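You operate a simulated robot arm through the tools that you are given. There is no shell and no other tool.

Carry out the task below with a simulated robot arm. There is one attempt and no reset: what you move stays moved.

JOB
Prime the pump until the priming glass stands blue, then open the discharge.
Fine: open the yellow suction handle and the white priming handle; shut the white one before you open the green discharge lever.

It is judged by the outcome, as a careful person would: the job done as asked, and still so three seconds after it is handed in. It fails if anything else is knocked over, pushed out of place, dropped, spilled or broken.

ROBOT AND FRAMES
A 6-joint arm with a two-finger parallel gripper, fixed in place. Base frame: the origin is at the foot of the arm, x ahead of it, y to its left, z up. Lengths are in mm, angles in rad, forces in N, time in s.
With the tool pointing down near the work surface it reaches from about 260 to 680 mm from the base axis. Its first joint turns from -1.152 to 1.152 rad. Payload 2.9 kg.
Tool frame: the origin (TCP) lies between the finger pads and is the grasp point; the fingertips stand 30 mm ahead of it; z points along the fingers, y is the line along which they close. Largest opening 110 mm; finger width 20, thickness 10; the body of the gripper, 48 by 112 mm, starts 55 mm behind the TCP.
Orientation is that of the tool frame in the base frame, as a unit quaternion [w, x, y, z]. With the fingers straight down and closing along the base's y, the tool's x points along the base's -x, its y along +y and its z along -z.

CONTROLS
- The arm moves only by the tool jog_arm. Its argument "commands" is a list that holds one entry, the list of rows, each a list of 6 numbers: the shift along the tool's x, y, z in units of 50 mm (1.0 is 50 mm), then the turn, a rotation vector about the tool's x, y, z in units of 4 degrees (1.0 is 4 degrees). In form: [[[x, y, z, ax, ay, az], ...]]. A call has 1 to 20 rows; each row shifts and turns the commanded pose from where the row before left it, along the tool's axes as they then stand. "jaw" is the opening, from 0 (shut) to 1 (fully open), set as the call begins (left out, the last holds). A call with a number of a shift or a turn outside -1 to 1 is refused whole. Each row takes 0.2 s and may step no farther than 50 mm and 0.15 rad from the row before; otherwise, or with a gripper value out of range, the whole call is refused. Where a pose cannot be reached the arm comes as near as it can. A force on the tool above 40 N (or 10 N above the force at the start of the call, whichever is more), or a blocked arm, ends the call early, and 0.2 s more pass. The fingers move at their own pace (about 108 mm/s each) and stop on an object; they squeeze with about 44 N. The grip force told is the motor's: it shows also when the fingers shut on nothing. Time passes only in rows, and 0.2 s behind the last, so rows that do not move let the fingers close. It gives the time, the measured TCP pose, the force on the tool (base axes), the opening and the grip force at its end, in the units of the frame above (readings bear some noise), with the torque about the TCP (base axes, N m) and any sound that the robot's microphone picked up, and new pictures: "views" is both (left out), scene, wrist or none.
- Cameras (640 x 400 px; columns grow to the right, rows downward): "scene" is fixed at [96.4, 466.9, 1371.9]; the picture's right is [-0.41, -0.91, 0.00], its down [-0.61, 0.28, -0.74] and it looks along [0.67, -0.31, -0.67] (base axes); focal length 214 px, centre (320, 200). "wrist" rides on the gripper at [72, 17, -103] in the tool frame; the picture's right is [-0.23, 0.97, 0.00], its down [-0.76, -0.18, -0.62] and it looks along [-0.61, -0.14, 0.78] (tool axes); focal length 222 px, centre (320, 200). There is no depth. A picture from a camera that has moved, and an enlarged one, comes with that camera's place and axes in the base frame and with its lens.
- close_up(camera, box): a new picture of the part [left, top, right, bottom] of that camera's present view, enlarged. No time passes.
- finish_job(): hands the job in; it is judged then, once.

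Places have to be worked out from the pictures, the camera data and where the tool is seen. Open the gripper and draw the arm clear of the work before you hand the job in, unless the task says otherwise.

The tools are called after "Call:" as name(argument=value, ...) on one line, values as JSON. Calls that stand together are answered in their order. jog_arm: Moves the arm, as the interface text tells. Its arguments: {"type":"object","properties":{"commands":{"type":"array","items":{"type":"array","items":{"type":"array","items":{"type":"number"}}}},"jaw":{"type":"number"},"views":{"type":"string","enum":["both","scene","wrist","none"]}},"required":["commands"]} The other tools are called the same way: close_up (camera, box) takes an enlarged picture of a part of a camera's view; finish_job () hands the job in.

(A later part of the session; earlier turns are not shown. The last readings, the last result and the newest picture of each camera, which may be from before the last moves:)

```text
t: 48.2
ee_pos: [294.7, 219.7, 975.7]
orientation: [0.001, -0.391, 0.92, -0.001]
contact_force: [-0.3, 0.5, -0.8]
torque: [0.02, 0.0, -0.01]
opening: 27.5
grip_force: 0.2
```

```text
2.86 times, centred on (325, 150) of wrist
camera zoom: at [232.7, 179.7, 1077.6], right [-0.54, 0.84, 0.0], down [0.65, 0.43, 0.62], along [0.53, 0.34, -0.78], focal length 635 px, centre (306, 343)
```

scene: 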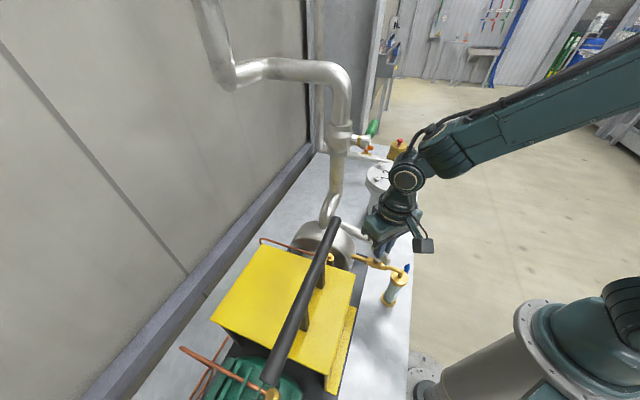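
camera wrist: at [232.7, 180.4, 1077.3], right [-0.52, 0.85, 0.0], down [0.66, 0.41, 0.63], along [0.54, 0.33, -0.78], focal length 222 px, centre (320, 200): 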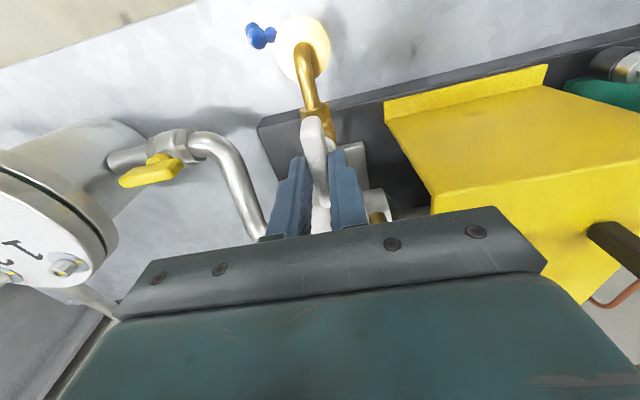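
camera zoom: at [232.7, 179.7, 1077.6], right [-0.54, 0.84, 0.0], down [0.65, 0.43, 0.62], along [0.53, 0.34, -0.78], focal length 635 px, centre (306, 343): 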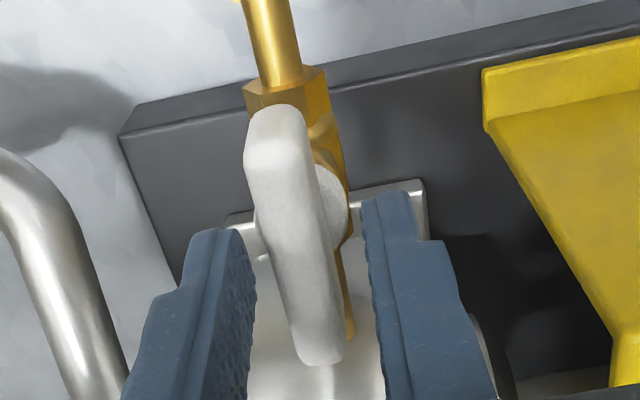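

The glass is unchanged over the last second: it stands blue. Now I shut the white handle, turning it clockwise with the jaws loosely around it.

Call:
jog_arm(commands=[[[0, 0, 0, 0, 0, 0], [0, 0, 0, 0, 0, 1], [0, 0, 0, 0, 0, 1], [0, 0, 0, 0, 0, 1], [0, 0, 0, 0, 0, 1], [0, 0, 0, 0, 0, 1], [0, 0, 0, 0, 0, 1], [0, 0, 0, 0, 0, 1], [0, 0, 0, 0, 0, 1]]], jaw=0.145, views="wrist")

Call:
close_up(camera="scene", box=[340, 230, 440, 320])

```text
t: 50.2
ee_pos: [295.3, 219.3, 975.9]
orientation: [0.002, -0.122, 0.992, -0.001]
contact_force: [1.7, -2.3, 1.2]
torque: [-0.03, -0.06, 0.04]
opening: 17.5
grip_force: 1.6
camera wrist: at [220.5, 218.6, 1077.4], right [-0.02, 1.0, 0.0], down [0.78, 0.01, 0.63], along [0.63, 0.01, -0.78], focal length 222 px, centre (320, 200)
```

wrist: 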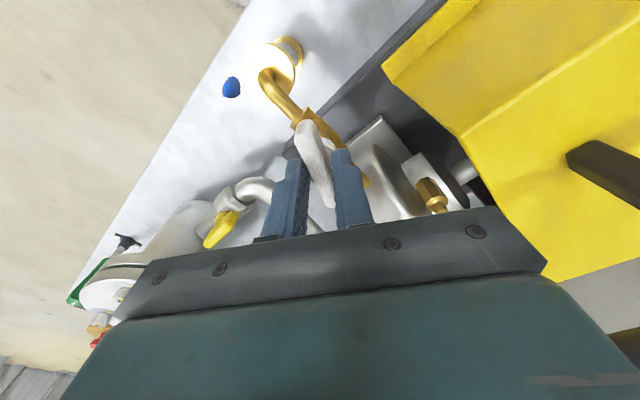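

```text
4.44 times, centred on (390, 275) of scene
camera zoom: at [96.4, 466.8, 1371.9], right [-0.41, -0.91, 0.0], down [-0.61, 0.28, -0.74], along [0.67, -0.31, -0.67], focal length 953 px, centre (9, -133)
```

zoom: 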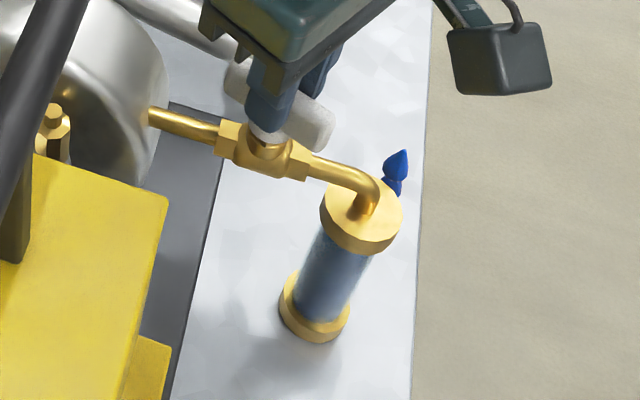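

The white handle follows with low load. I continue clockwise towards its shut position.

Call:
jog_arm(commands=[[[0, 0, 0, 0, 0, 1], [0, 0, 0, 0, 0, 1], [0, 0, 0, 0, 0, 1], [0, 0, 0, 0, 0, 1], [0, 0, 0, 0, 0, 1], [0, 0, 0, 0, 0, 1], [0, 0, 0, 0, 0, 1], [0, 0, 0, 0, 0, 1], [0, 0, 0, 0, 0, 1], [0, 0, 0, 0, 0, 1], [0, 0, 0, 0, 0, 1], [0, 0, 0, 0, 0, 1]]], views="wrist")

Call:
close_up(camera="scene", box=[340, 230, 440, 320])

```text
t: 52.8
ee_pos: [294.4, 219.3, 975.7]
orientation: [0.001, 0.292, 0.956, -0.001]
contact_force: [0.2, 2.9, 0.7]
torque: [0.05, 0.01, 0.0]
opening: 17.2
grip_force: 1.1
camera wrist: at [244.3, 274.9, 1077.1], right [0.73, 0.68, 0.0], down [0.53, -0.57, 0.63], along [0.43, -0.46, -0.78], focal length 222 px, centre (320, 200)
```

wrist: 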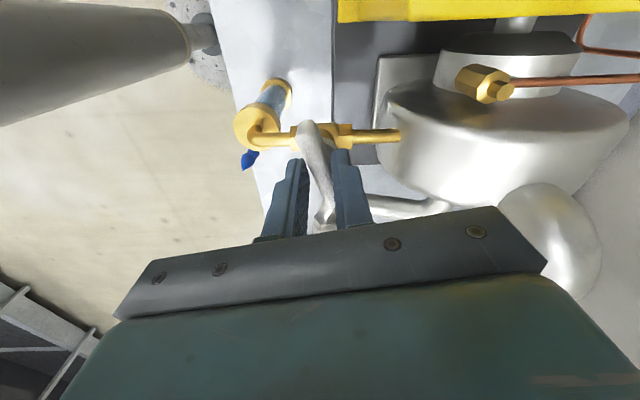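

```text
4.44 times, centred on (390, 275) of scene
camera zoom: at [96.3, 467.0, 1371.8], right [-0.41, -0.91, 0.0], down [-0.61, 0.28, -0.74], along [0.67, -0.31, -0.67], focal length 953 px, centre (9, -133)
```

zoom: 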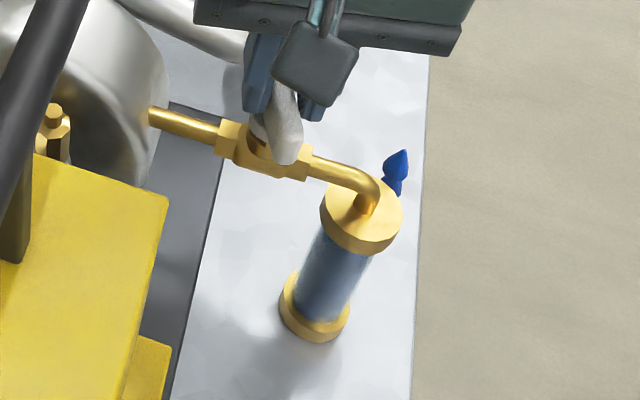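

At yaw −34°. Three more rows, then I grip and press gently to the shut stop.

Call:
jog_arm(commands=[[[0, 0, 0, 0, 0, 1], [0, 0, 0, 0, 0, 1], [0, 0, 0, 0, 0, 0.5], [0, 0, 0, 0, 0, 0]]], views="none")

Call:
jog_arm(commands=[[[0, 0, 0, 0, 0, 0], [0, 0, 0, 0, 0, 0]]], jaw=0, views="wrist")

Call:
close_up(camera="scene", box=[340, 230, 440, 320])

```text
t: 53.8
ee_pos: [295.4, 220.4, 975.7]
orientation: [0.002, 0.374, 0.927, 0.001]
contact_force: [2.0, 3.8, 1.9]
torque: [0.07, -0.02, 0.07]
opening: 18.1
grip_force: 2.0
```

```text
t: 54.4
ee_pos: [295.3, 219.9, 974.7]
orientation: [0.004, 0.374, 0.927, 0.001]
contact_force: [12.2, 6.3, -1.6]
torque: [-0.43, -0.51, 0.02]
opening: 12.8
grip_force: 44.5
camera wrist: at [255.4, 283.0, 1077.3], right [0.84, 0.54, 0.01], down [0.42, -0.66, 0.63], along [0.34, -0.52, -0.78], focal length 222 px, centre (320, 200)
```

wrist: 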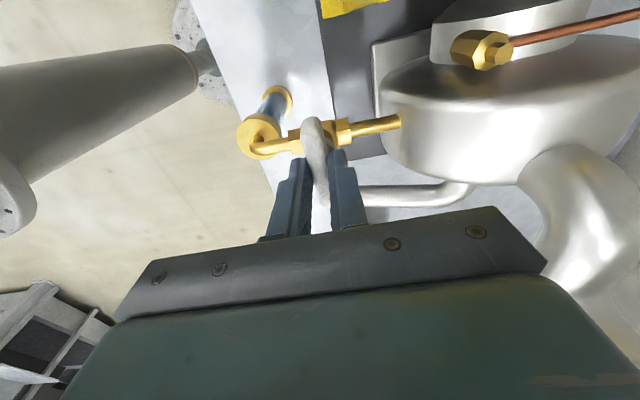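

```text
4.44 times, centred on (390, 275) of scene
camera zoom: at [96.7, 467.1, 1371.8], right [-0.41, -0.91, 0.0], down [-0.61, 0.28, -0.74], along [0.67, -0.31, -0.67], focal length 953 px, centre (9, -133)
```

zoom: 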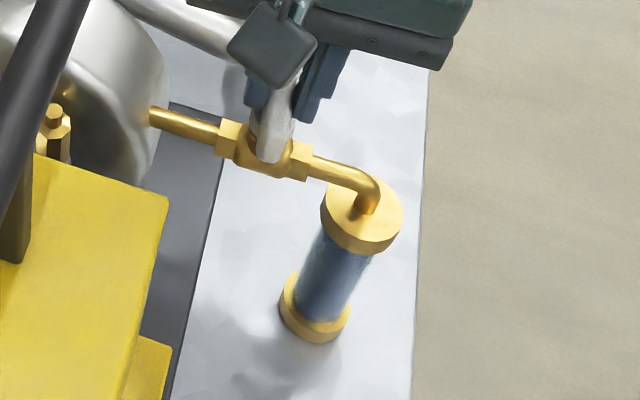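

The drops have vanished with the valve near shut, and the glass is still blue. I press a bit further clockwise to confirm the shut stop.

Call:
jog_arm(commands=[[[0, 0, 0, 0, 0, 0.3], [0, 0, 0, 0, 0, 0]]], views="none")

```text
t: 55.0
ee_pos: [294.6, 219.8, 976.5]
orientation: [0.002, 0.384, 0.923, 0.001]
contact_force: [11.1, 8.6, 2.6]
torque: [-0.8, -0.93, 0.19]
opening: 13.0
grip_force: 45.0
```

Call:
jog_arm(commands=[[[0, 0, 0, 0, 0, 0.25], [0, 0, 0, 0, 0, 0]]], views="none")

```text
t: 55.6
ee_pos: [295.7, 219.3, 976.0]
orientation: [0.003, 0.391, 0.92, 0.001]
contact_force: [15.4, 5.1, 5.8]
torque: [-0.03, 0.13, 1.01]
opening: 12.7
grip_force: 45.3
```

1 Nm at the stop: the white handle is fully shut. I open the jaws and lift straight up, then check the white handle and the glass.

Call:
jog_arm(commands=[[[0, 0, 0, 0, 0, 0], [0, 0, 0, 0, 0, 0], [0, 0, -0.3, 0, 0, 0], [0, 0, -0.3, 0, 0, 0], [0, 0, -0.4, 0, 0, 0], [0, 0, -0.5, 0, 0, 0]]], jaw=0.4, views="both")

Call:
close_up(camera="scene", box=[340, 190, 440, 320])

Call:
close_up(camera="wrist", box=[220, 60, 420, 220])

```text
t: 57.0
ee_pos: [294.1, 219.4, 1051.7]
orientation: [0.002, 0.391, 0.92, 0.0]
contact_force: [-0.4, 0.3, 0.4]
torque: [0.02, 0.03, 0.0]
opening: 43.9
grip_force: 0.0
camera wrist: at [256.2, 285.2, 1152.7], right [0.86, 0.51, 0.0], down [0.4, -0.67, 0.63], along [0.32, -0.54, -0.78], focal length 222 px, centre (320, 200)
```

scene: 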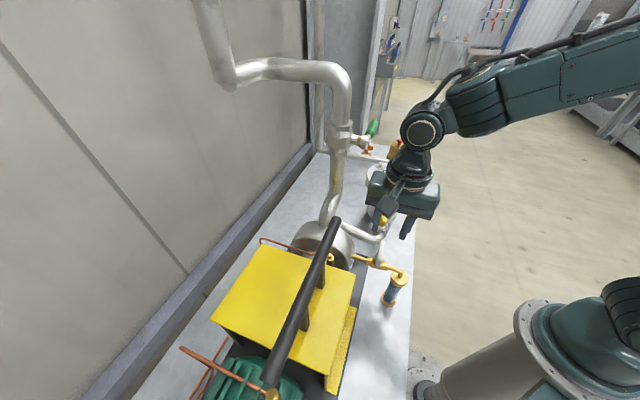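
wrist: 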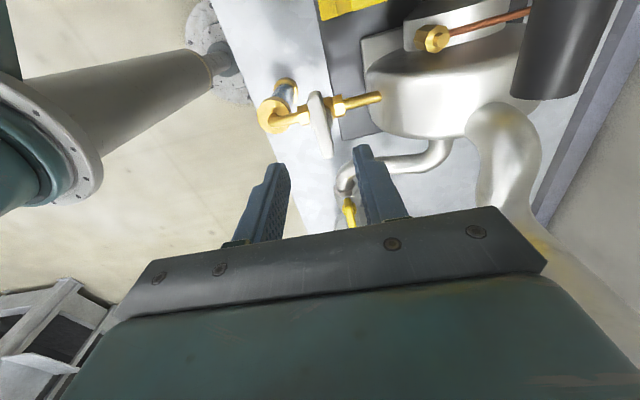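

```text
3.08 times, centred on (390, 255) of scene
camera zoom: at [96.3, 466.9, 1371.9], right [-0.41, -0.91, 0.0], down [-0.61, 0.28, -0.74], along [0.67, -0.31, -0.67], focal length 660 px, centre (105, 31)
```

zoom: 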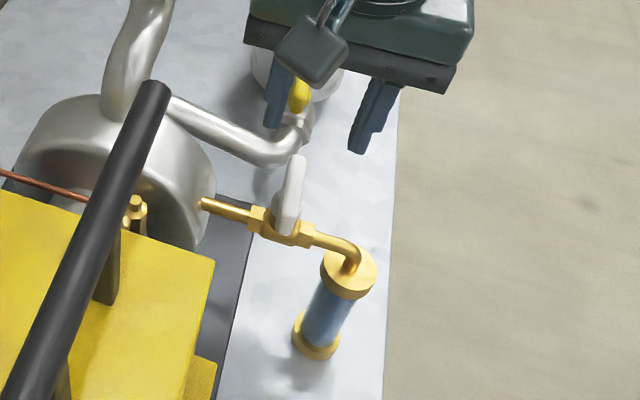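

```text
2.50 times, centred on (320, 140) of wrist
camera zoom: at [256.2, 285.2, 1152.7], right [0.86, 0.51, 0.0], down [0.4, -0.67, 0.63], along [0.32, -0.54, -0.78], focal length 555 px, centre (320, 350)
```

zoom: 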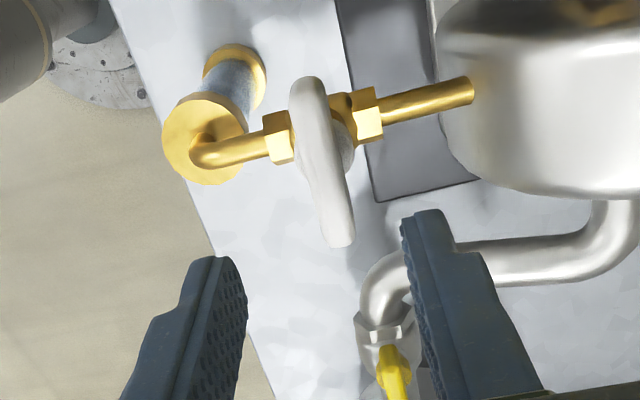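

White is shut across its pipe and the glass stays blue, so next is the green lever. I climb to z≈1330 and move to about (440, 110) to get a clear wrist view of the lever.

Call:
jog_arm(commands=[[[0, 0, -0.93, 0, 0, 0], [0, 0, -0.93, 0, 0, 0], [0, 0, -0.93, 0, 0, 0], [0, 0, -0.93, 0, 0, 0], [0, 0, -0.93, 0, 0, 0], [0, 0, -0.93, 0, 0, 0], [-0.72, 0.117, 0, 0, 0, 0], [-0.72, 0.117, 0, 0, 0, 0], [-0.72, 0.117, 0, 0, 0, 0], [-0.72, 0.117, 0, 0, 0, 0], [-0.72, 0.117, 0, 0, 0, 0]]], views="both")

Call:
close_up(camera="wrist", box=[300, 0, 500, 140])

Call:
close_up(camera="scene", box=[300, 50, 460, 170])

```text
t: 59.4
ee_pos: [438.1, 111.6, 1330.1]
orientation: [0.002, 0.391, 0.92, 0.0]
contact_force: [-0.5, -0.4, 0.6]
torque: [0.0, 0.01, -0.01]
opening: 44.1
grip_force: 0.1
camera wrist: at [401.8, 175.7, 1432.4], right [0.86, 0.51, 0.0], down [0.4, -0.67, 0.63], along [0.32, -0.54, -0.78], focal length 222 px, centre (320, 200)
```

scene: 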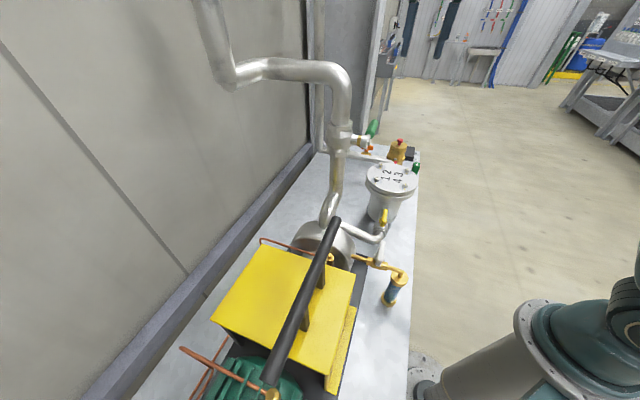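
wrist: 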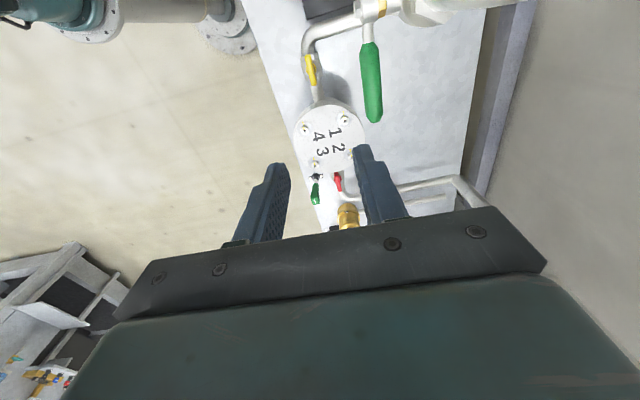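

```text
2.86 times, centred on (400, 70) of wrist
camera zoom: at [401.8, 175.7, 1432.4], right [0.86, 0.51, 0.0], down [0.4, -0.67, 0.63], along [0.32, -0.54, -0.78], focal length 635 px, centre (91, 571)
```

zoom: 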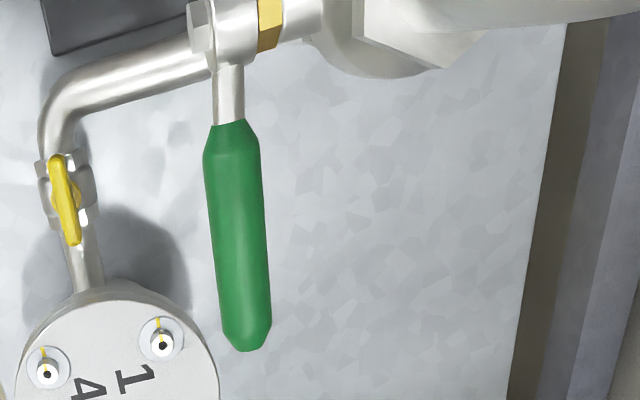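

```text
3.33 times, centred on (380, 110) of scene
camera zoom: at [96.3, 466.9, 1371.9], right [-0.41, -0.91, 0.0], down [-0.61, 0.28, -0.74], along [0.67, -0.31, -0.67], focal length 715 px, centre (120, 500)
```

zoom: 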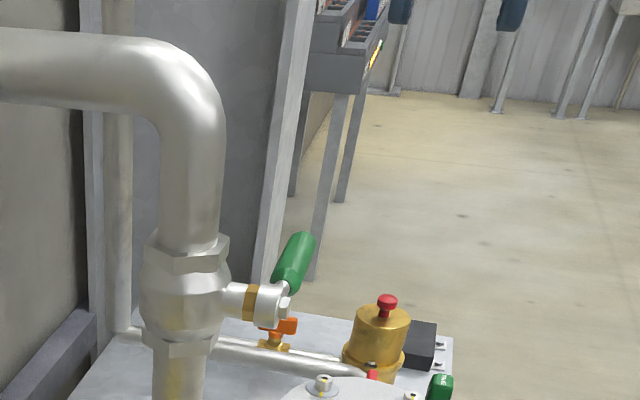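

The lever runs from its hub near (433.5, 205, 1163) horizontally to a tip near (509, 130); diameter about 22 mm. To keep the wrist camera away from the riser pipe, I turn the tool half a turn (to yaw +135°) here, well above everything.

Call:
jog_arm(commands=[[[0, 0, 0, 0, 0, -1], [0, 0, 0, 0, 0, -1], [0, 0, 0, 0, 0, -1], [0, 0, 0, 0, 0, -1], [0, 0, 0, 0, 0, -1], [0, 0, 0, 0, 0, -1], [0, 0, 0, 0, 0, -1], [0, 0, 0, 0, 0, -1], [0, 0, 0, 0, 0, -1], [0, 0, 0, 0, 0, -1], [0, 0, 0, 0, 0, -1], [0, 0, 0, 0, 0, -1], [0, 0, 0, 0, 0, -1], [0, 0, 0, 0, 0, -1], [0, 0, 0, 0, 0, -1], [0, 0, 0, 0, 0, -1], [0, 0, 0, 0, 0, -1], [0, 0, 0, 0, 0, -1], [0, 0, 0, 0, 0, -1], [0, 0, 0, 0, 0, -1]]], views="none")

Call:
jog_arm(commands=[[[0, 0, 0, 0, 0, -1], [0, 0, 0, 0, 0, -1], [0, 0, 0, 0, 0, -1], [0, 0, 0, 0, 0, -1], [0, 0, 0, 0, 0, -1], [0, 0, 0, 0, 0, -1], [0, 0, 0, 0, 0, -1], [0, 0, 0, 0, 0, -1], [0, 0, 0, 0, 0, -1], [0, 0, 0, 0, 0, -1], [0, 0, 0, 0, 0, -1], [0, 0, 0, 0, 0, -1], [0, 0, 0, 0, 0, -1], [0, 0, 0, 0, 0, -1], [0, 0, 0, 0, 0, -1], [0, 0, 0, 0, 0, -1], [0, 0, 0, 0, 0, -1], [0, 0, 0, 0, 0, -1], [0, 0, 0, 0, 0, -1], [0, 0, 0, 0, 0, -1]]], views="none")

Call:
jog_arm(commands=[[[0, 0, 0, 0, 0, -1], [0, 0, 0, 0, 0, -1], [0, 0, 0, 0, 0, -1], [0, 0, 0, 0, 0, -1], [0, 0, 0, 0, 0, -1], [0, 0, 0, 0, 0, -0.26]]], views="both")

```text
t: 63.6
ee_pos: [440.3, 108.8, 1330.6]
orientation: [0.001, -0.292, 0.956, -0.001]
contact_force: [0.8, 0.9, -2.3]
torque: [-0.21, -0.01, -0.17]
opening: 44.0
grip_force: 0.0
```

```text
t: 67.8
ee_pos: [440.7, 109.9, 1331.7]
orientation: [-0.001, 0.838, -0.545, 0.001]
contact_force: [0.8, 0.0, 0.2]
torque: [-0.02, -0.01, 0.01]
opening: 43.8
grip_force: 0.1
```

```text
t: 69.2
ee_pos: [439.9, 111.8, 1330.6]
orientation: [0.0, 0.924, -0.382, 0.002]
contact_force: [0.0, 0.2, -0.1]
torque: [-0.03, 0.02, 0.0]
opening: 44.2
grip_force: 0.1
camera wrist: at [479.1, 48.5, 1432.3], right [-0.85, -0.53, 0.0], down [-0.42, 0.66, 0.62], along [-0.33, 0.53, -0.78], focal length 222 px, centre (320, 200)
```

scene: 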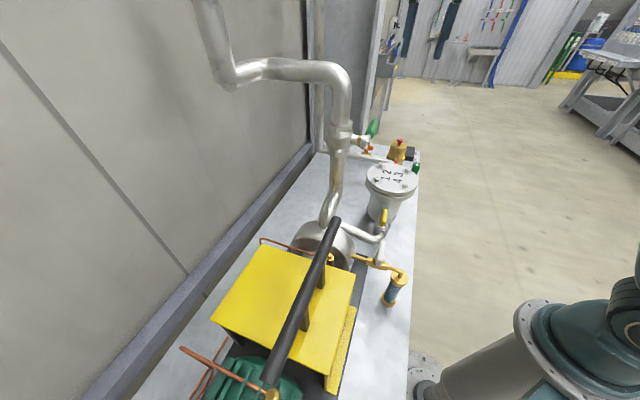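
wrist: 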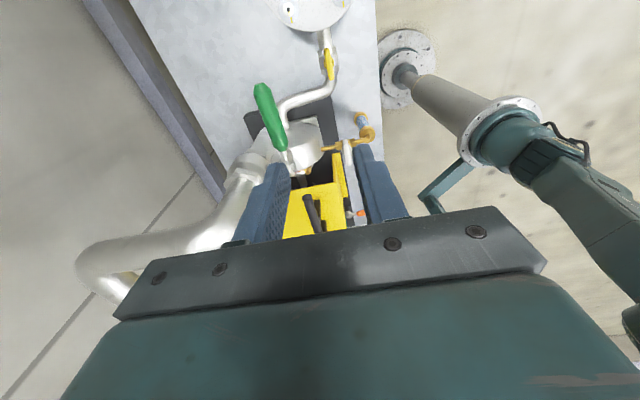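

Call:
close_up(camera="wrist", box=[210, 60, 350, 210])

```text
2.67 times, centred on (280, 135) of wrist
camera zoom: at [479.1, 48.5, 1432.3], right [-0.85, -0.53, 0.0], down [-0.42, 0.66, 0.62], along [-0.33, 0.53, -0.78], focal length 592 px, centre (427, 373)
```

zoom: 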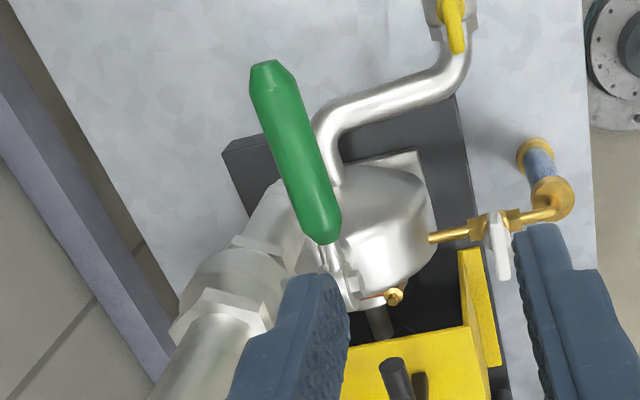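

Two wrist views and the scene view agree on the lever: axis at z≈1157, from hub (433.5, 205) toward (509, 130). I go above the grasp point at 78 mm from the hub, (488.7, 149.8), at z≈1235, jaws at 50 mm.

Call:
jog_arm(commands=[[[0.029, -0.25, 0.38, 0, 0, 0], [0.029, -0.25, 0.38, 0, 0, 0], [0.029, -0.25, 0.38, 0, 0, 0], [0.029, -0.25, 0.38, 0, 0, 0], [0.029, -0.25, 0.38, 0, 0, 0]]], jaw=0.45, views="both")

Call:
close_up(camera="wrist", box=[220, 60, 420, 220])

Call:
close_up(camera="scene", box=[300, 30, 460, 170])

```text
t: 70.4
ee_pos: [490.3, 148.7, 1236.6]
orientation: [0.0, 0.924, -0.383, 0.002]
contact_force: [-0.4, -0.3, -0.3]
torque: [0.01, 0.02, -0.02]
opening: 49.7
grip_force: 0.0
camera wrist: at [529.6, 85.8, 1338.0], right [-0.85, -0.53, 0.0], down [-0.41, 0.67, 0.62], along [-0.33, 0.53, -0.78], focal length 222 px, centre (320, 200)
```

scene: 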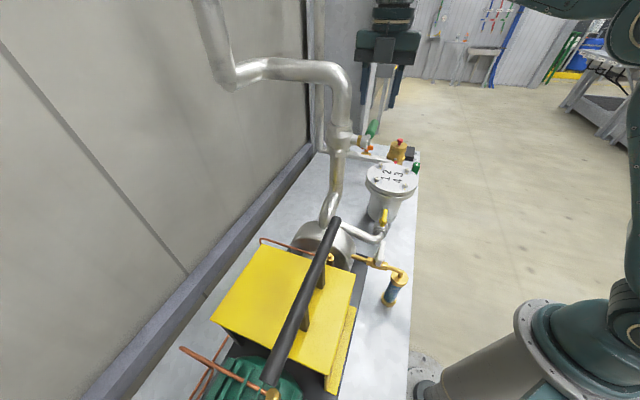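
wrist: 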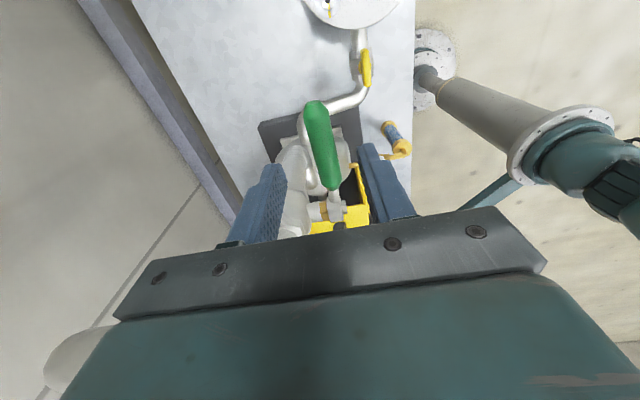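

```text
2.50 times, centred on (320, 140) of wrist
camera zoom: at [529.6, 85.8, 1338.0], right [-0.85, -0.53, 0.0], down [-0.41, 0.67, 0.62], along [-0.33, 0.53, -0.78], focal length 555 px, centre (320, 350)
```

zoom: 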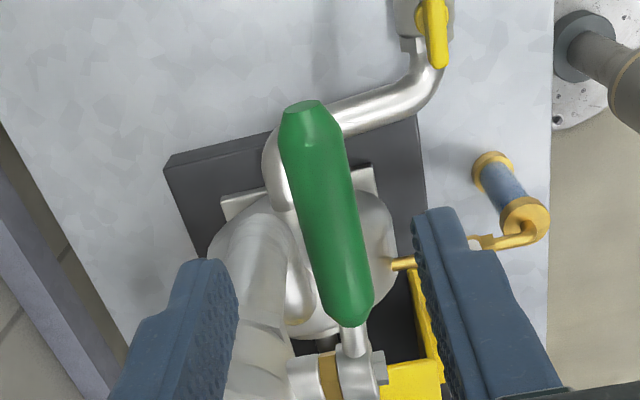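

```text
2.86 times, centred on (380, 100) of scene
camera zoom: at [96.4, 466.9, 1371.8], right [-0.41, -0.91, 0.0], down [-0.61, 0.28, -0.74], along [0.67, -0.31, -0.67], focal length 613 px, centre (149, 486)
```

zoom: 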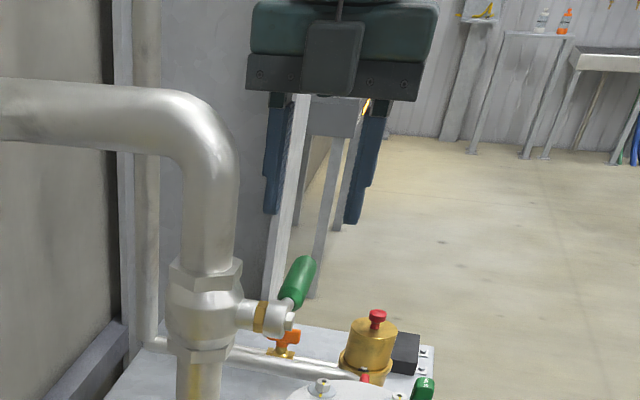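

The lever is centred between the fingers. I lower about 70 mm so the pads flank it.

Call:
jog_arm(commands=[[[0, 0, 0.2, 0, 0, 0], [0, 0, 0.2, 0, 0, 0], [0, 0, 0.2, 0, 0, 0], [0, 0, 0.2, 0, 0, 0], [0, 0, 0.2, 0, 0, 0], [0, 0, 0.2, 0, 0, 0], [0, 0, 0.2, 0, 0, 0]]], views="both")

Call:
close_up(camera="wrist", box=[220, 80, 420, 230])

Call:
close_up(camera="scene", box=[310, 50, 450, 170])

```text
t: 72.0
ee_pos: [491.5, 149.1, 1165.8]
orientation: [0.0, 0.924, -0.384, 0.002]
contact_force: [-0.8, -0.1, -0.2]
torque: [-0.01, 0.02, -0.01]
opening: 49.5
grip_force: 0.2
camera wrist: at [529.9, 86.4, 1267.7], right [-0.85, -0.53, 0.0], down [-0.41, 0.67, 0.62], along [-0.33, 0.53, -0.78], focal length 222 px, centre (320, 200)
```

scene: 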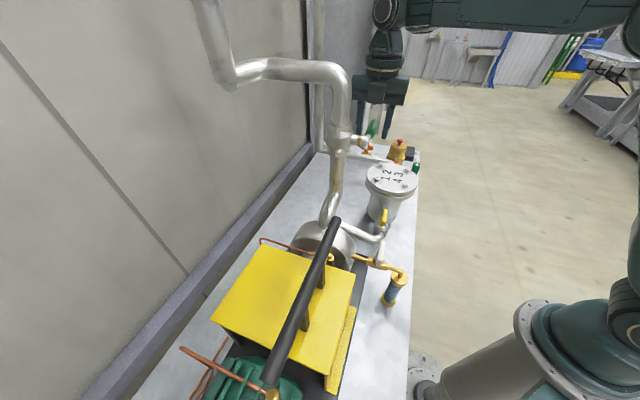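
wrist: 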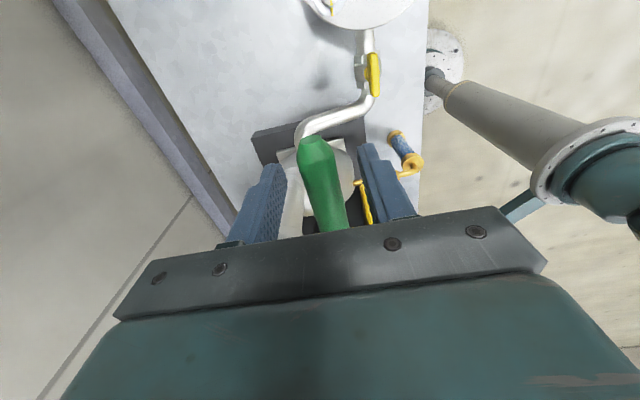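

```text
2.67 times, centred on (320, 155) of wrist
camera zoom: at [529.9, 86.4, 1267.7], right [-0.85, -0.53, 0.0], down [-0.41, 0.67, 0.62], along [-0.33, 0.53, -0.78], focal length 592 px, centre (320, 320)
```

zoom: 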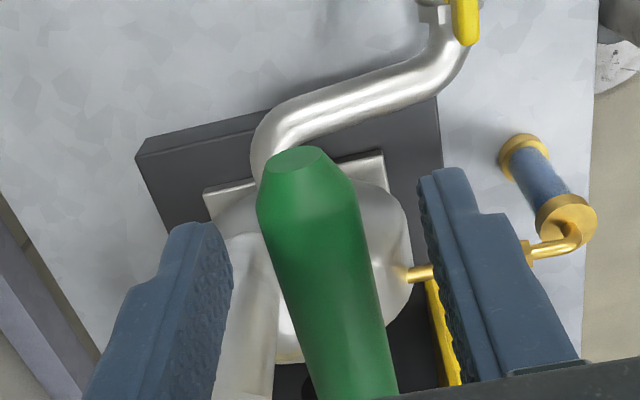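

```text
3.33 times, centred on (380, 110) of scene
camera zoom: at [96.4, 466.9, 1371.9], right [-0.41, -0.91, 0.0], down [-0.61, 0.28, -0.74], along [0.67, -0.31, -0.67], focal length 715 px, centre (120, 500)
```

zoom: 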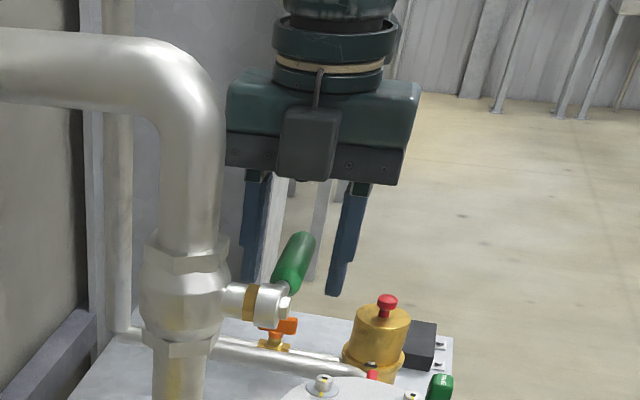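

The pads flank the lever with the TCP near its axis. I close the jaws on it.

Call:
jog_arm(commands=[[[0, 0, 0, 0, 0, 0], [0, 0, 0, 0, 0, 0], [0, 0, 0, 0, 0, 0]]], jaw=0, views="wrist")

Call:
close_up(camera="scene", box=[310, 50, 450, 170])

```text
t: 72.8
ee_pos: [490.1, 147.5, 1166.1]
orientation: [0.001, 0.923, -0.384, 0.001]
contact_force: [-11.4, -11.9, -1.9]
torque: [-0.24, 0.01, 0.15]
opening: 20.6
grip_force: 44.7
camera wrist: at [529.3, 85.6, 1267.5], right [-0.85, -0.53, 0.0], down [-0.41, 0.67, 0.62], along [-0.33, 0.53, -0.78], focal length 222 px, centre (320, 200)
```

wrist: 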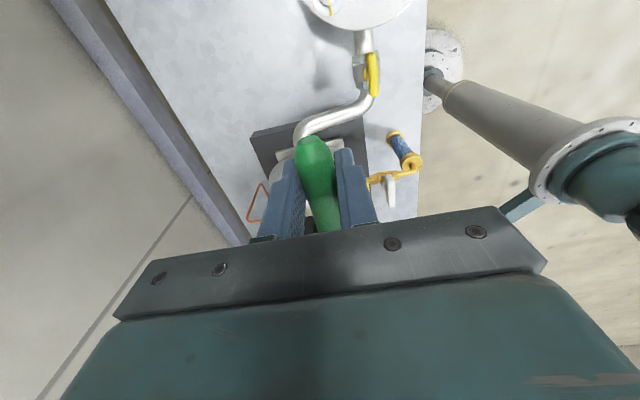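

```text
3.33 times, centred on (380, 110) of scene
camera zoom: at [96.0, 466.5, 1372.0], right [-0.41, -0.91, 0.0], down [-0.61, 0.28, -0.74], along [0.67, -0.31, -0.67], focal length 715 px, centre (120, 500)
```

zoom: 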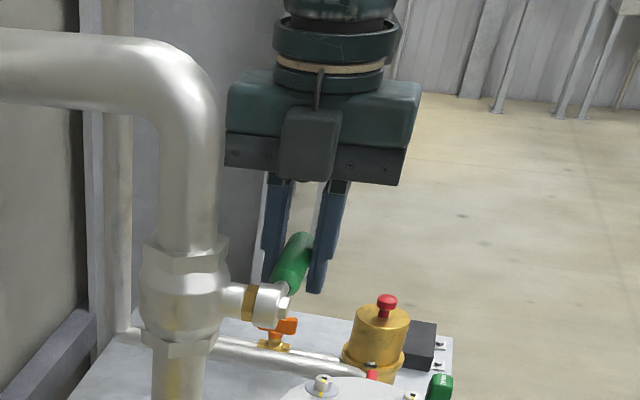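

Gripped at 20.6 mm. A 16 N side force shows the lever is ~1 mm toward the base side; I shift to relieve it, then try lifting about 6° along the arc.

Call:
jog_arm(commands=[[[0, 0.024, 0, 0, 0, 0], [0, 0, 0, 0, 0, 0], [-0.003, 0, -0.08, 0, 0, 0], [-0.006, 0, -0.08, 0, 0, 0], [0, 0, 0, 0, 0, 0]]], views="wrist")

Call:
close_up(camera="scene", box=[310, 50, 450, 170])

```text
t: 74.0
ee_pos: [489.4, 148.1, 1173.4]
orientation: [0.0, 0.924, -0.383, 0.001]
contact_force: [-4.9, -7.3, -17.7]
torque: [-0.87, -0.8, 0.04]
opening: 20.8
grip_force: 45.4
camera wrist: at [528.8, 85.9, 1275.7], right [-0.85, -0.53, 0.0], down [-0.41, 0.67, 0.62], along [-0.33, 0.53, -0.78], focal length 222 px, centre (320, 200)
```

wrist: 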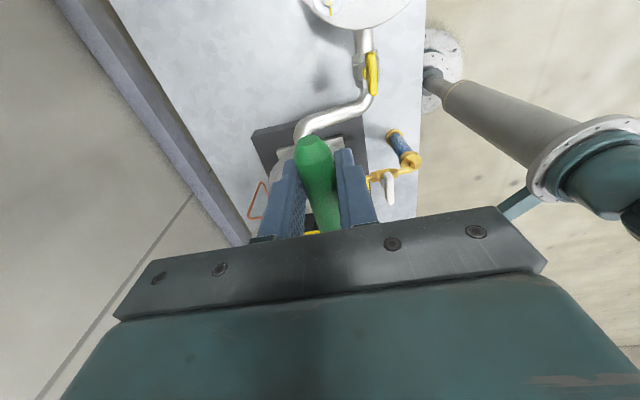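

```text
3.33 times, centred on (380, 110) of scene
camera zoom: at [96.4, 466.8, 1371.9], right [-0.41, -0.91, 0.0], down [-0.61, 0.28, -0.74], along [0.67, -0.31, -0.67], focal length 715 px, centre (120, 500)
```

zoom: 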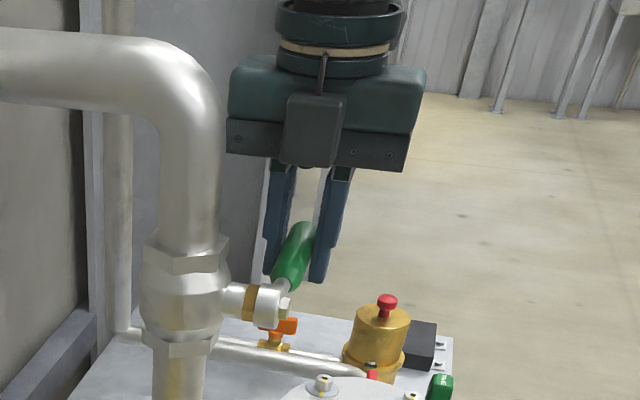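

The lever rises with the fingers, so up is the opening direction. I continue along the arc in steps, watching the forces.

Call:
jog_arm(commands=[[[-0.026, 0, -0.161, 0, 0, 0], [-0.042, 0, -0.158, 0, 0, 0], [-0.059, 0, -0.152, 0, 0, 0]]], views="wrist")

Call:
close_up(camera="scene", box=[310, 50, 450, 170])

```text
t: 74.8
ee_pos: [484.3, 152.1, 1198.9]
orientation: [-0.001, 0.923, -0.384, 0.002]
contact_force: [3.3, -17.1, -13.6]
torque: [-1.08, -0.82, 0.3]
opening: 20.7
grip_force: 45.3
camera wrist: at [524.1, 89.8, 1299.9], right [-0.85, -0.53, -0.01], down [-0.41, 0.67, 0.62], along [-0.32, 0.53, -0.78], focal length 222 px, centre (320, 200)
```

wrist: 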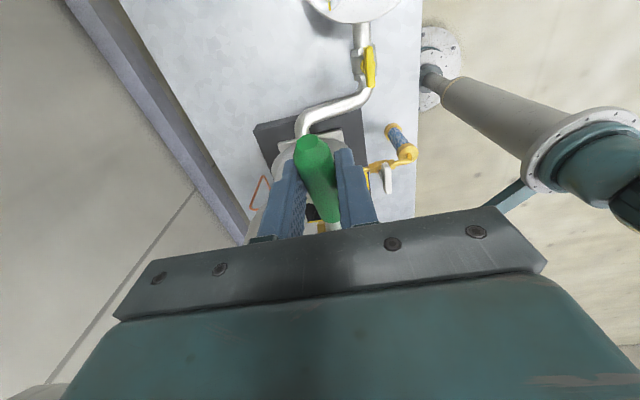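

```text
3.33 times, centred on (380, 110) of scene
camera zoom: at [96.7, 466.4, 1372.0], right [-0.41, -0.91, 0.0], down [-0.61, 0.28, -0.74], along [0.67, -0.31, -0.67], focal length 715 px, centre (120, 500)
```

zoom: 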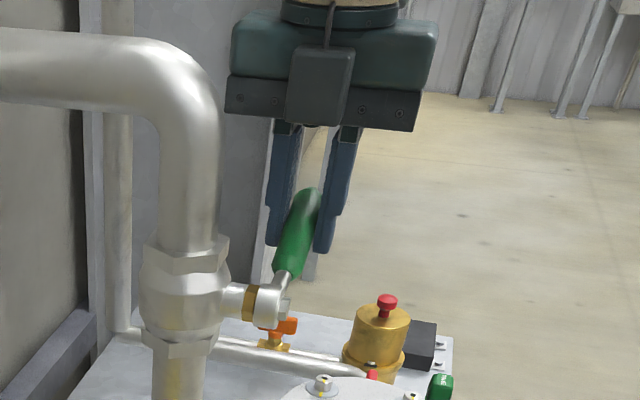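

The lever is at about 24° and follows well. I continue with small corrections for the side loads.

Call:
jog_arm(commands=[[[-0.066, 0.01, -0.148, 0, 0, 0], [-0.083, 0, -0.139, 0, 0, 0], [-0.097, 0, -0.129, 0, 0, 0]]], views="none")

Call:
close_up(camera="scene", box=[310, 50, 450, 170])

```text
t: 75.6
ee_pos: [475.9, 162.5, 1218.7]
orientation: [0.0, 0.924, -0.383, 0.002]
contact_force: [7.6, -12.8, -12.8]
torque: [-1.11, -0.95, 0.1]
opening: 20.8
grip_force: 45.4
```

```text
3.33 times, centred on (380, 110) of scene
camera zoom: at [96.8, 466.5, 1372.0], right [-0.41, -0.91, 0.0], down [-0.61, 0.28, -0.74], along [0.67, -0.31, -0.67], focal length 715 px, centre (120, 500)
```

zoom: 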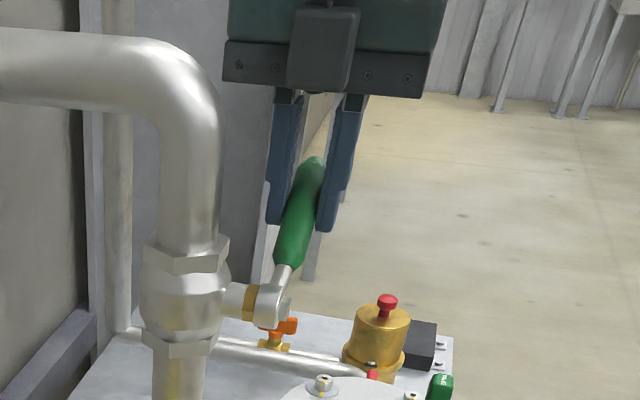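

At roughly 42° with steady loads. Continuing to about 60°.

Call:
jog_arm(commands=[[[-0.11, 0, -0.117, 0, 0, 0], [-0.125, 0, -0.105, 0, 0, 0], [-0.135, 0, -0.091, 0, 0, 0]]], views="none")

Call:
close_up(camera="scene", box=[310, 30, 450, 170])

```text
t: 76.4
ee_pos: [463.5, 175.9, 1233.9]
orientation: [-0.001, 0.924, -0.383, 0.003]
contact_force: [10.9, -16.2, -4.7]
torque: [-1.26, -0.93, 0.25]
opening: 20.6
grip_force: 45.1
```

```text
2.86 times, centred on (380, 100) of scene
camera zoom: at [96.8, 466.4, 1372.0], right [-0.41, -0.91, 0.0], down [-0.61, 0.28, -0.74], along [0.67, -0.31, -0.67], focal length 613 px, centre (149, 486)
```

zoom: 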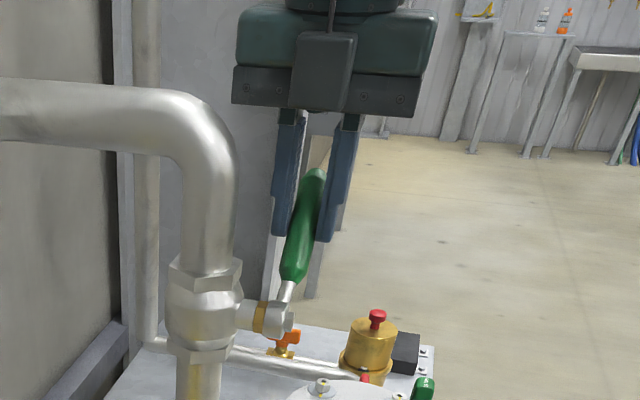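

About 60° now; the ~20 N is just the tangential resistance. By my estimate the gripper body clears the elbow by roughly 15–20 mm. I continue to about 72° and look.

Call:
jog_arm(commands=[[[-0.149, 0, -0.076, 0, 0, 0], [-0.156, 0, -0.06, 0, 0, 0]]], views="wrist")

Call:
close_up(camera="scene", box=[310, 30, 450, 170])

```text
t: 77.0
ee_pos: [452.8, 184.6, 1242.3]
orientation: [-0.003, 0.924, -0.382, 0.003]
contact_force: [18.8, -16.3, 11.7]
torque: [-1.14, -1.09, 0.05]
opening: 20.5
grip_force: 45.2
camera wrist: at [490.7, 122.8, 1344.9], right [-0.85, -0.53, -0.01], down [-0.42, 0.66, 0.62], along [-0.32, 0.53, -0.78], focal length 222 px, centre (320, 200)
```

wrist: 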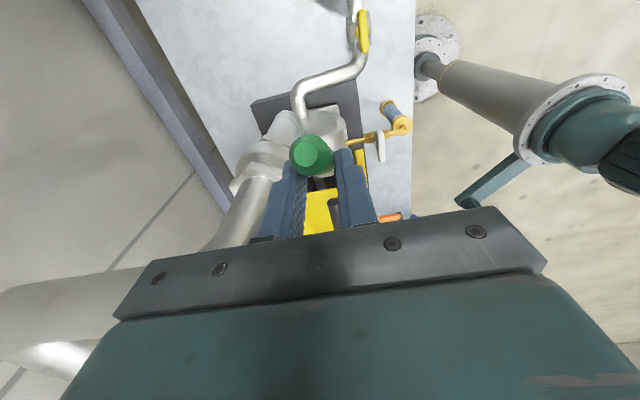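

```text
2.86 times, centred on (380, 100) of scene
camera zoom: at [96.8, 466.3, 1372.0], right [-0.41, -0.91, 0.0], down [-0.61, 0.28, -0.74], along [0.67, -0.31, -0.67], focal length 613 px, centre (149, 486)
```

zoom: 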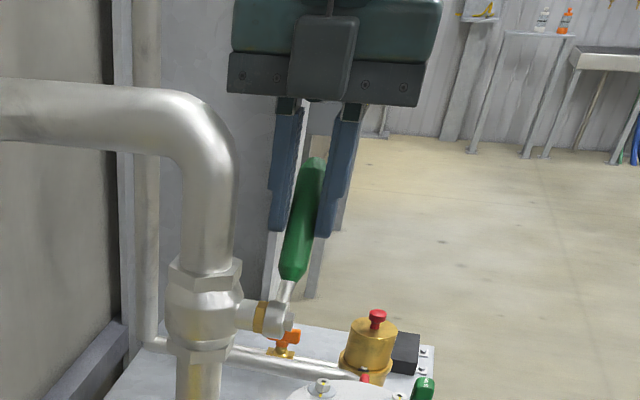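

Around 70°. There is a little upward push, so I add some height and continue.

Call:
jog_arm(commands=[[[-0.12, 0, -0.07, 0, 0, 0], [-0.13, 0, -0.045, 0, 0, 0]]], views="wrist")

Call:
close_up(camera="scene", box=[310, 30, 450, 170])

```text
t: 77.6
ee_pos: [443.9, 193.8, 1245.5]
orientation: [-0.001, 0.924, -0.383, 0.002]
contact_force: [20.3, -12.1, 6.1]
torque: [-1.08, -1.32, 0.11]
opening: 20.6
grip_force: 45.5
camera wrist: at [482.7, 131.7, 1347.3], right [-0.85, -0.53, 0.0], down [-0.41, 0.66, 0.62], along [-0.33, 0.53, -0.78], focal length 222 px, centre (320, 200)
```

wrist: 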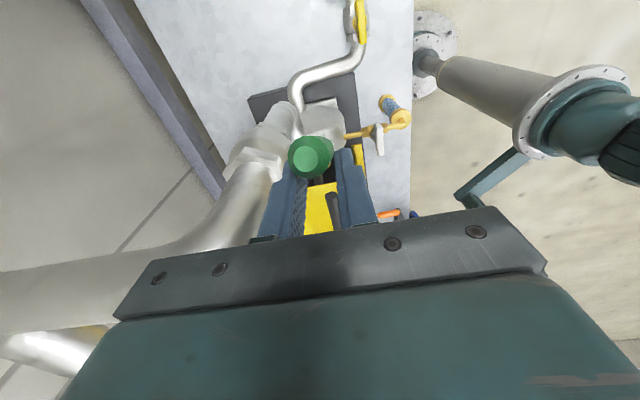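

```text
2.86 times, centred on (380, 100) of scene
camera zoom: at [97.0, 466.5, 1372.0], right [-0.41, -0.91, 0.0], down [-0.61, 0.28, -0.74], along [0.67, -0.31, -0.67], focal length 613 px, centre (149, 486)
```

zoom: 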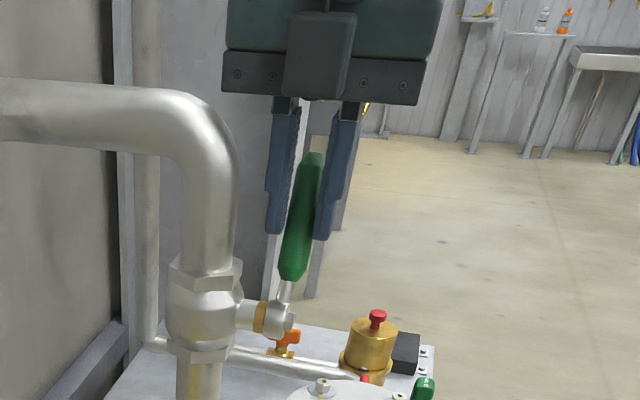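

About 79°. Two more small steps to vertical, watching for the stop.

Call:
jog_arm(commands=[[[-0.13, 0, -0.03, 0, 0, 0], [-0.12, 0, -0.01, 0, 0, 0]]], views="wrist")

Call:
close_up(camera="scene", box=[310, 30, 450, 170])

```text
t: 78.2
ee_pos: [431.9, 203.5, 1246.7]
orientation: [0.002, 0.924, -0.381, -0.001]
contact_force: [0.3, -1.1, -0.7]
torque: [0.11, 0.06, 0.0]
opening: 0.0
grip_force: 37.8
camera wrist: at [472.5, 141.7, 1348.9], right [-0.85, -0.53, 0.01], down [-0.41, 0.67, 0.62], along [-0.33, 0.52, -0.78], focal length 222 px, centre (320, 200)
```

wrist: 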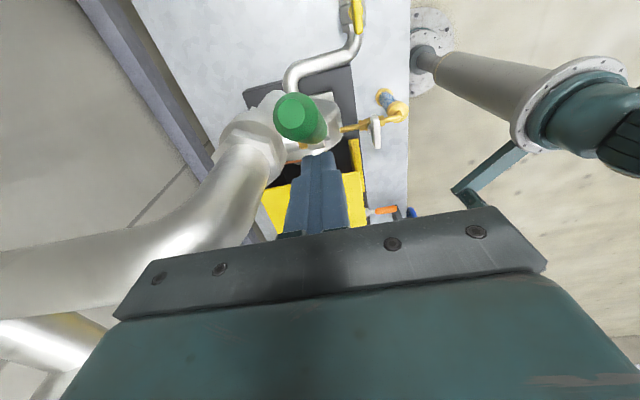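

```text
2.86 times, centred on (380, 100) of scene
camera zoom: at [96.4, 466.7, 1371.9], right [-0.41, -0.91, 0.0], down [-0.61, 0.28, -0.74], along [0.67, -0.31, -0.67], focal length 613 px, centre (149, 486)
```

zoom: 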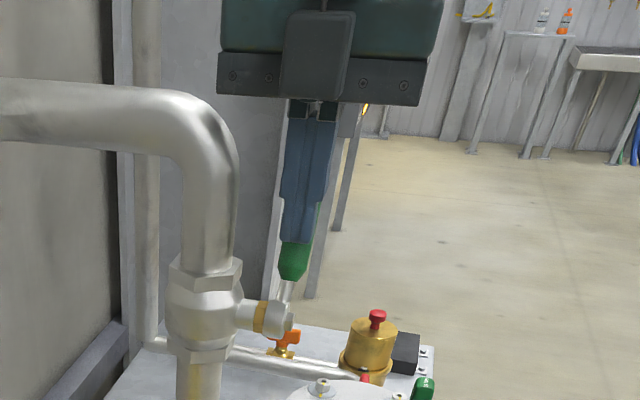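

The lever slipped out of the pads (jaws fully closed) and stands at about 66°, leaning away from the pipe side. I will go up and over it, come down on its outer side with closed fingers, and push it the rest of the way. First up 75 mm.

Call:
jog_arm(commands=[[[0, 0, -0.3, 0, 0, 0], [0, 0, -0.4, 0, 0, 0], [0, 0, -0.4, 0, 0, 0], [0, 0, -0.4, 0, 0, 0]]], views="both")

Call:
close_up(camera="wrist", box=[220, 40, 420, 220])

Call:
close_up(camera="scene", box=[310, 30, 450, 170])

```text
t: 79.2
ee_pos: [432.5, 203.9, 1324.7]
orientation: [-0.001, 0.924, -0.383, 0.002]
contact_force: [-0.8, -1.2, 0.1]
torque: [-0.03, -0.01, -0.03]
opening: 0.2
grip_force: 37.5
camera wrist: at [472.4, 140.8, 1425.8], right [-0.85, -0.53, 0.0], down [-0.42, 0.66, 0.62], along [-0.33, 0.53, -0.78], focal length 222 px, centre (320, 200)
```

scene: 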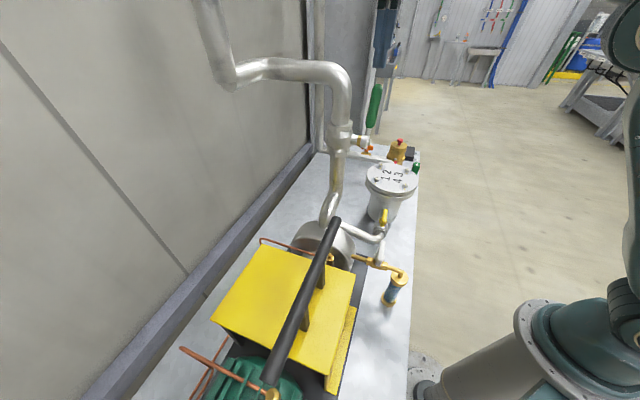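
wrist: 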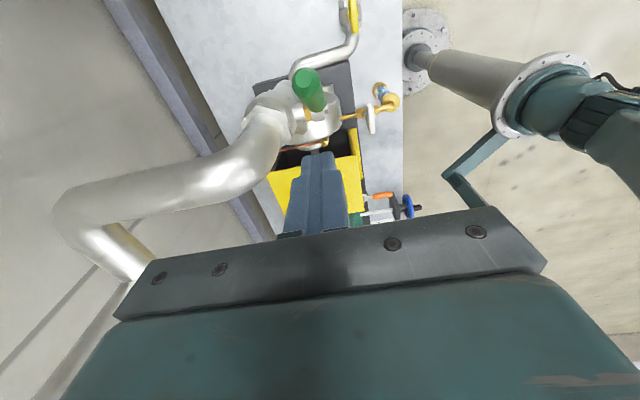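

```text
2.22 times, centred on (320, 130) of wrist
camera zoom: at [472.4, 140.8, 1425.8], right [-0.85, -0.53, 0.0], down [-0.42, 0.66, 0.62], along [-0.33, 0.53, -0.78], focal length 494 px, centre (320, 356)
```

zoom: 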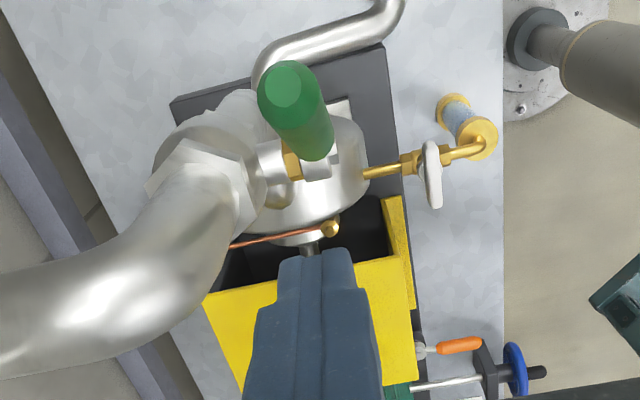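

```text
2.86 times, centred on (380, 100) of scene
camera zoom: at [96.3, 466.9, 1371.9], right [-0.41, -0.91, 0.0], down [-0.61, 0.28, -0.74], along [0.67, -0.31, -0.67], focal length 613 px, centre (149, 486)
```

zoom: 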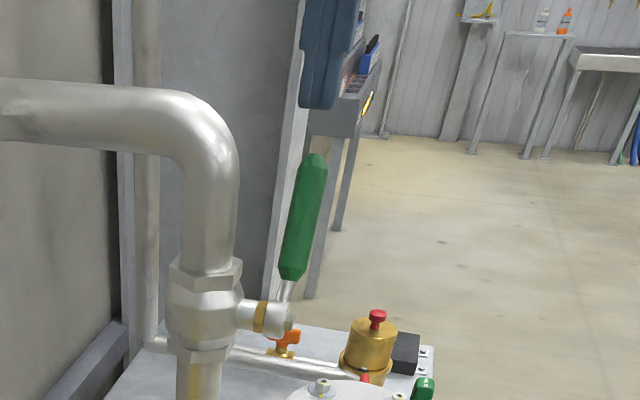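

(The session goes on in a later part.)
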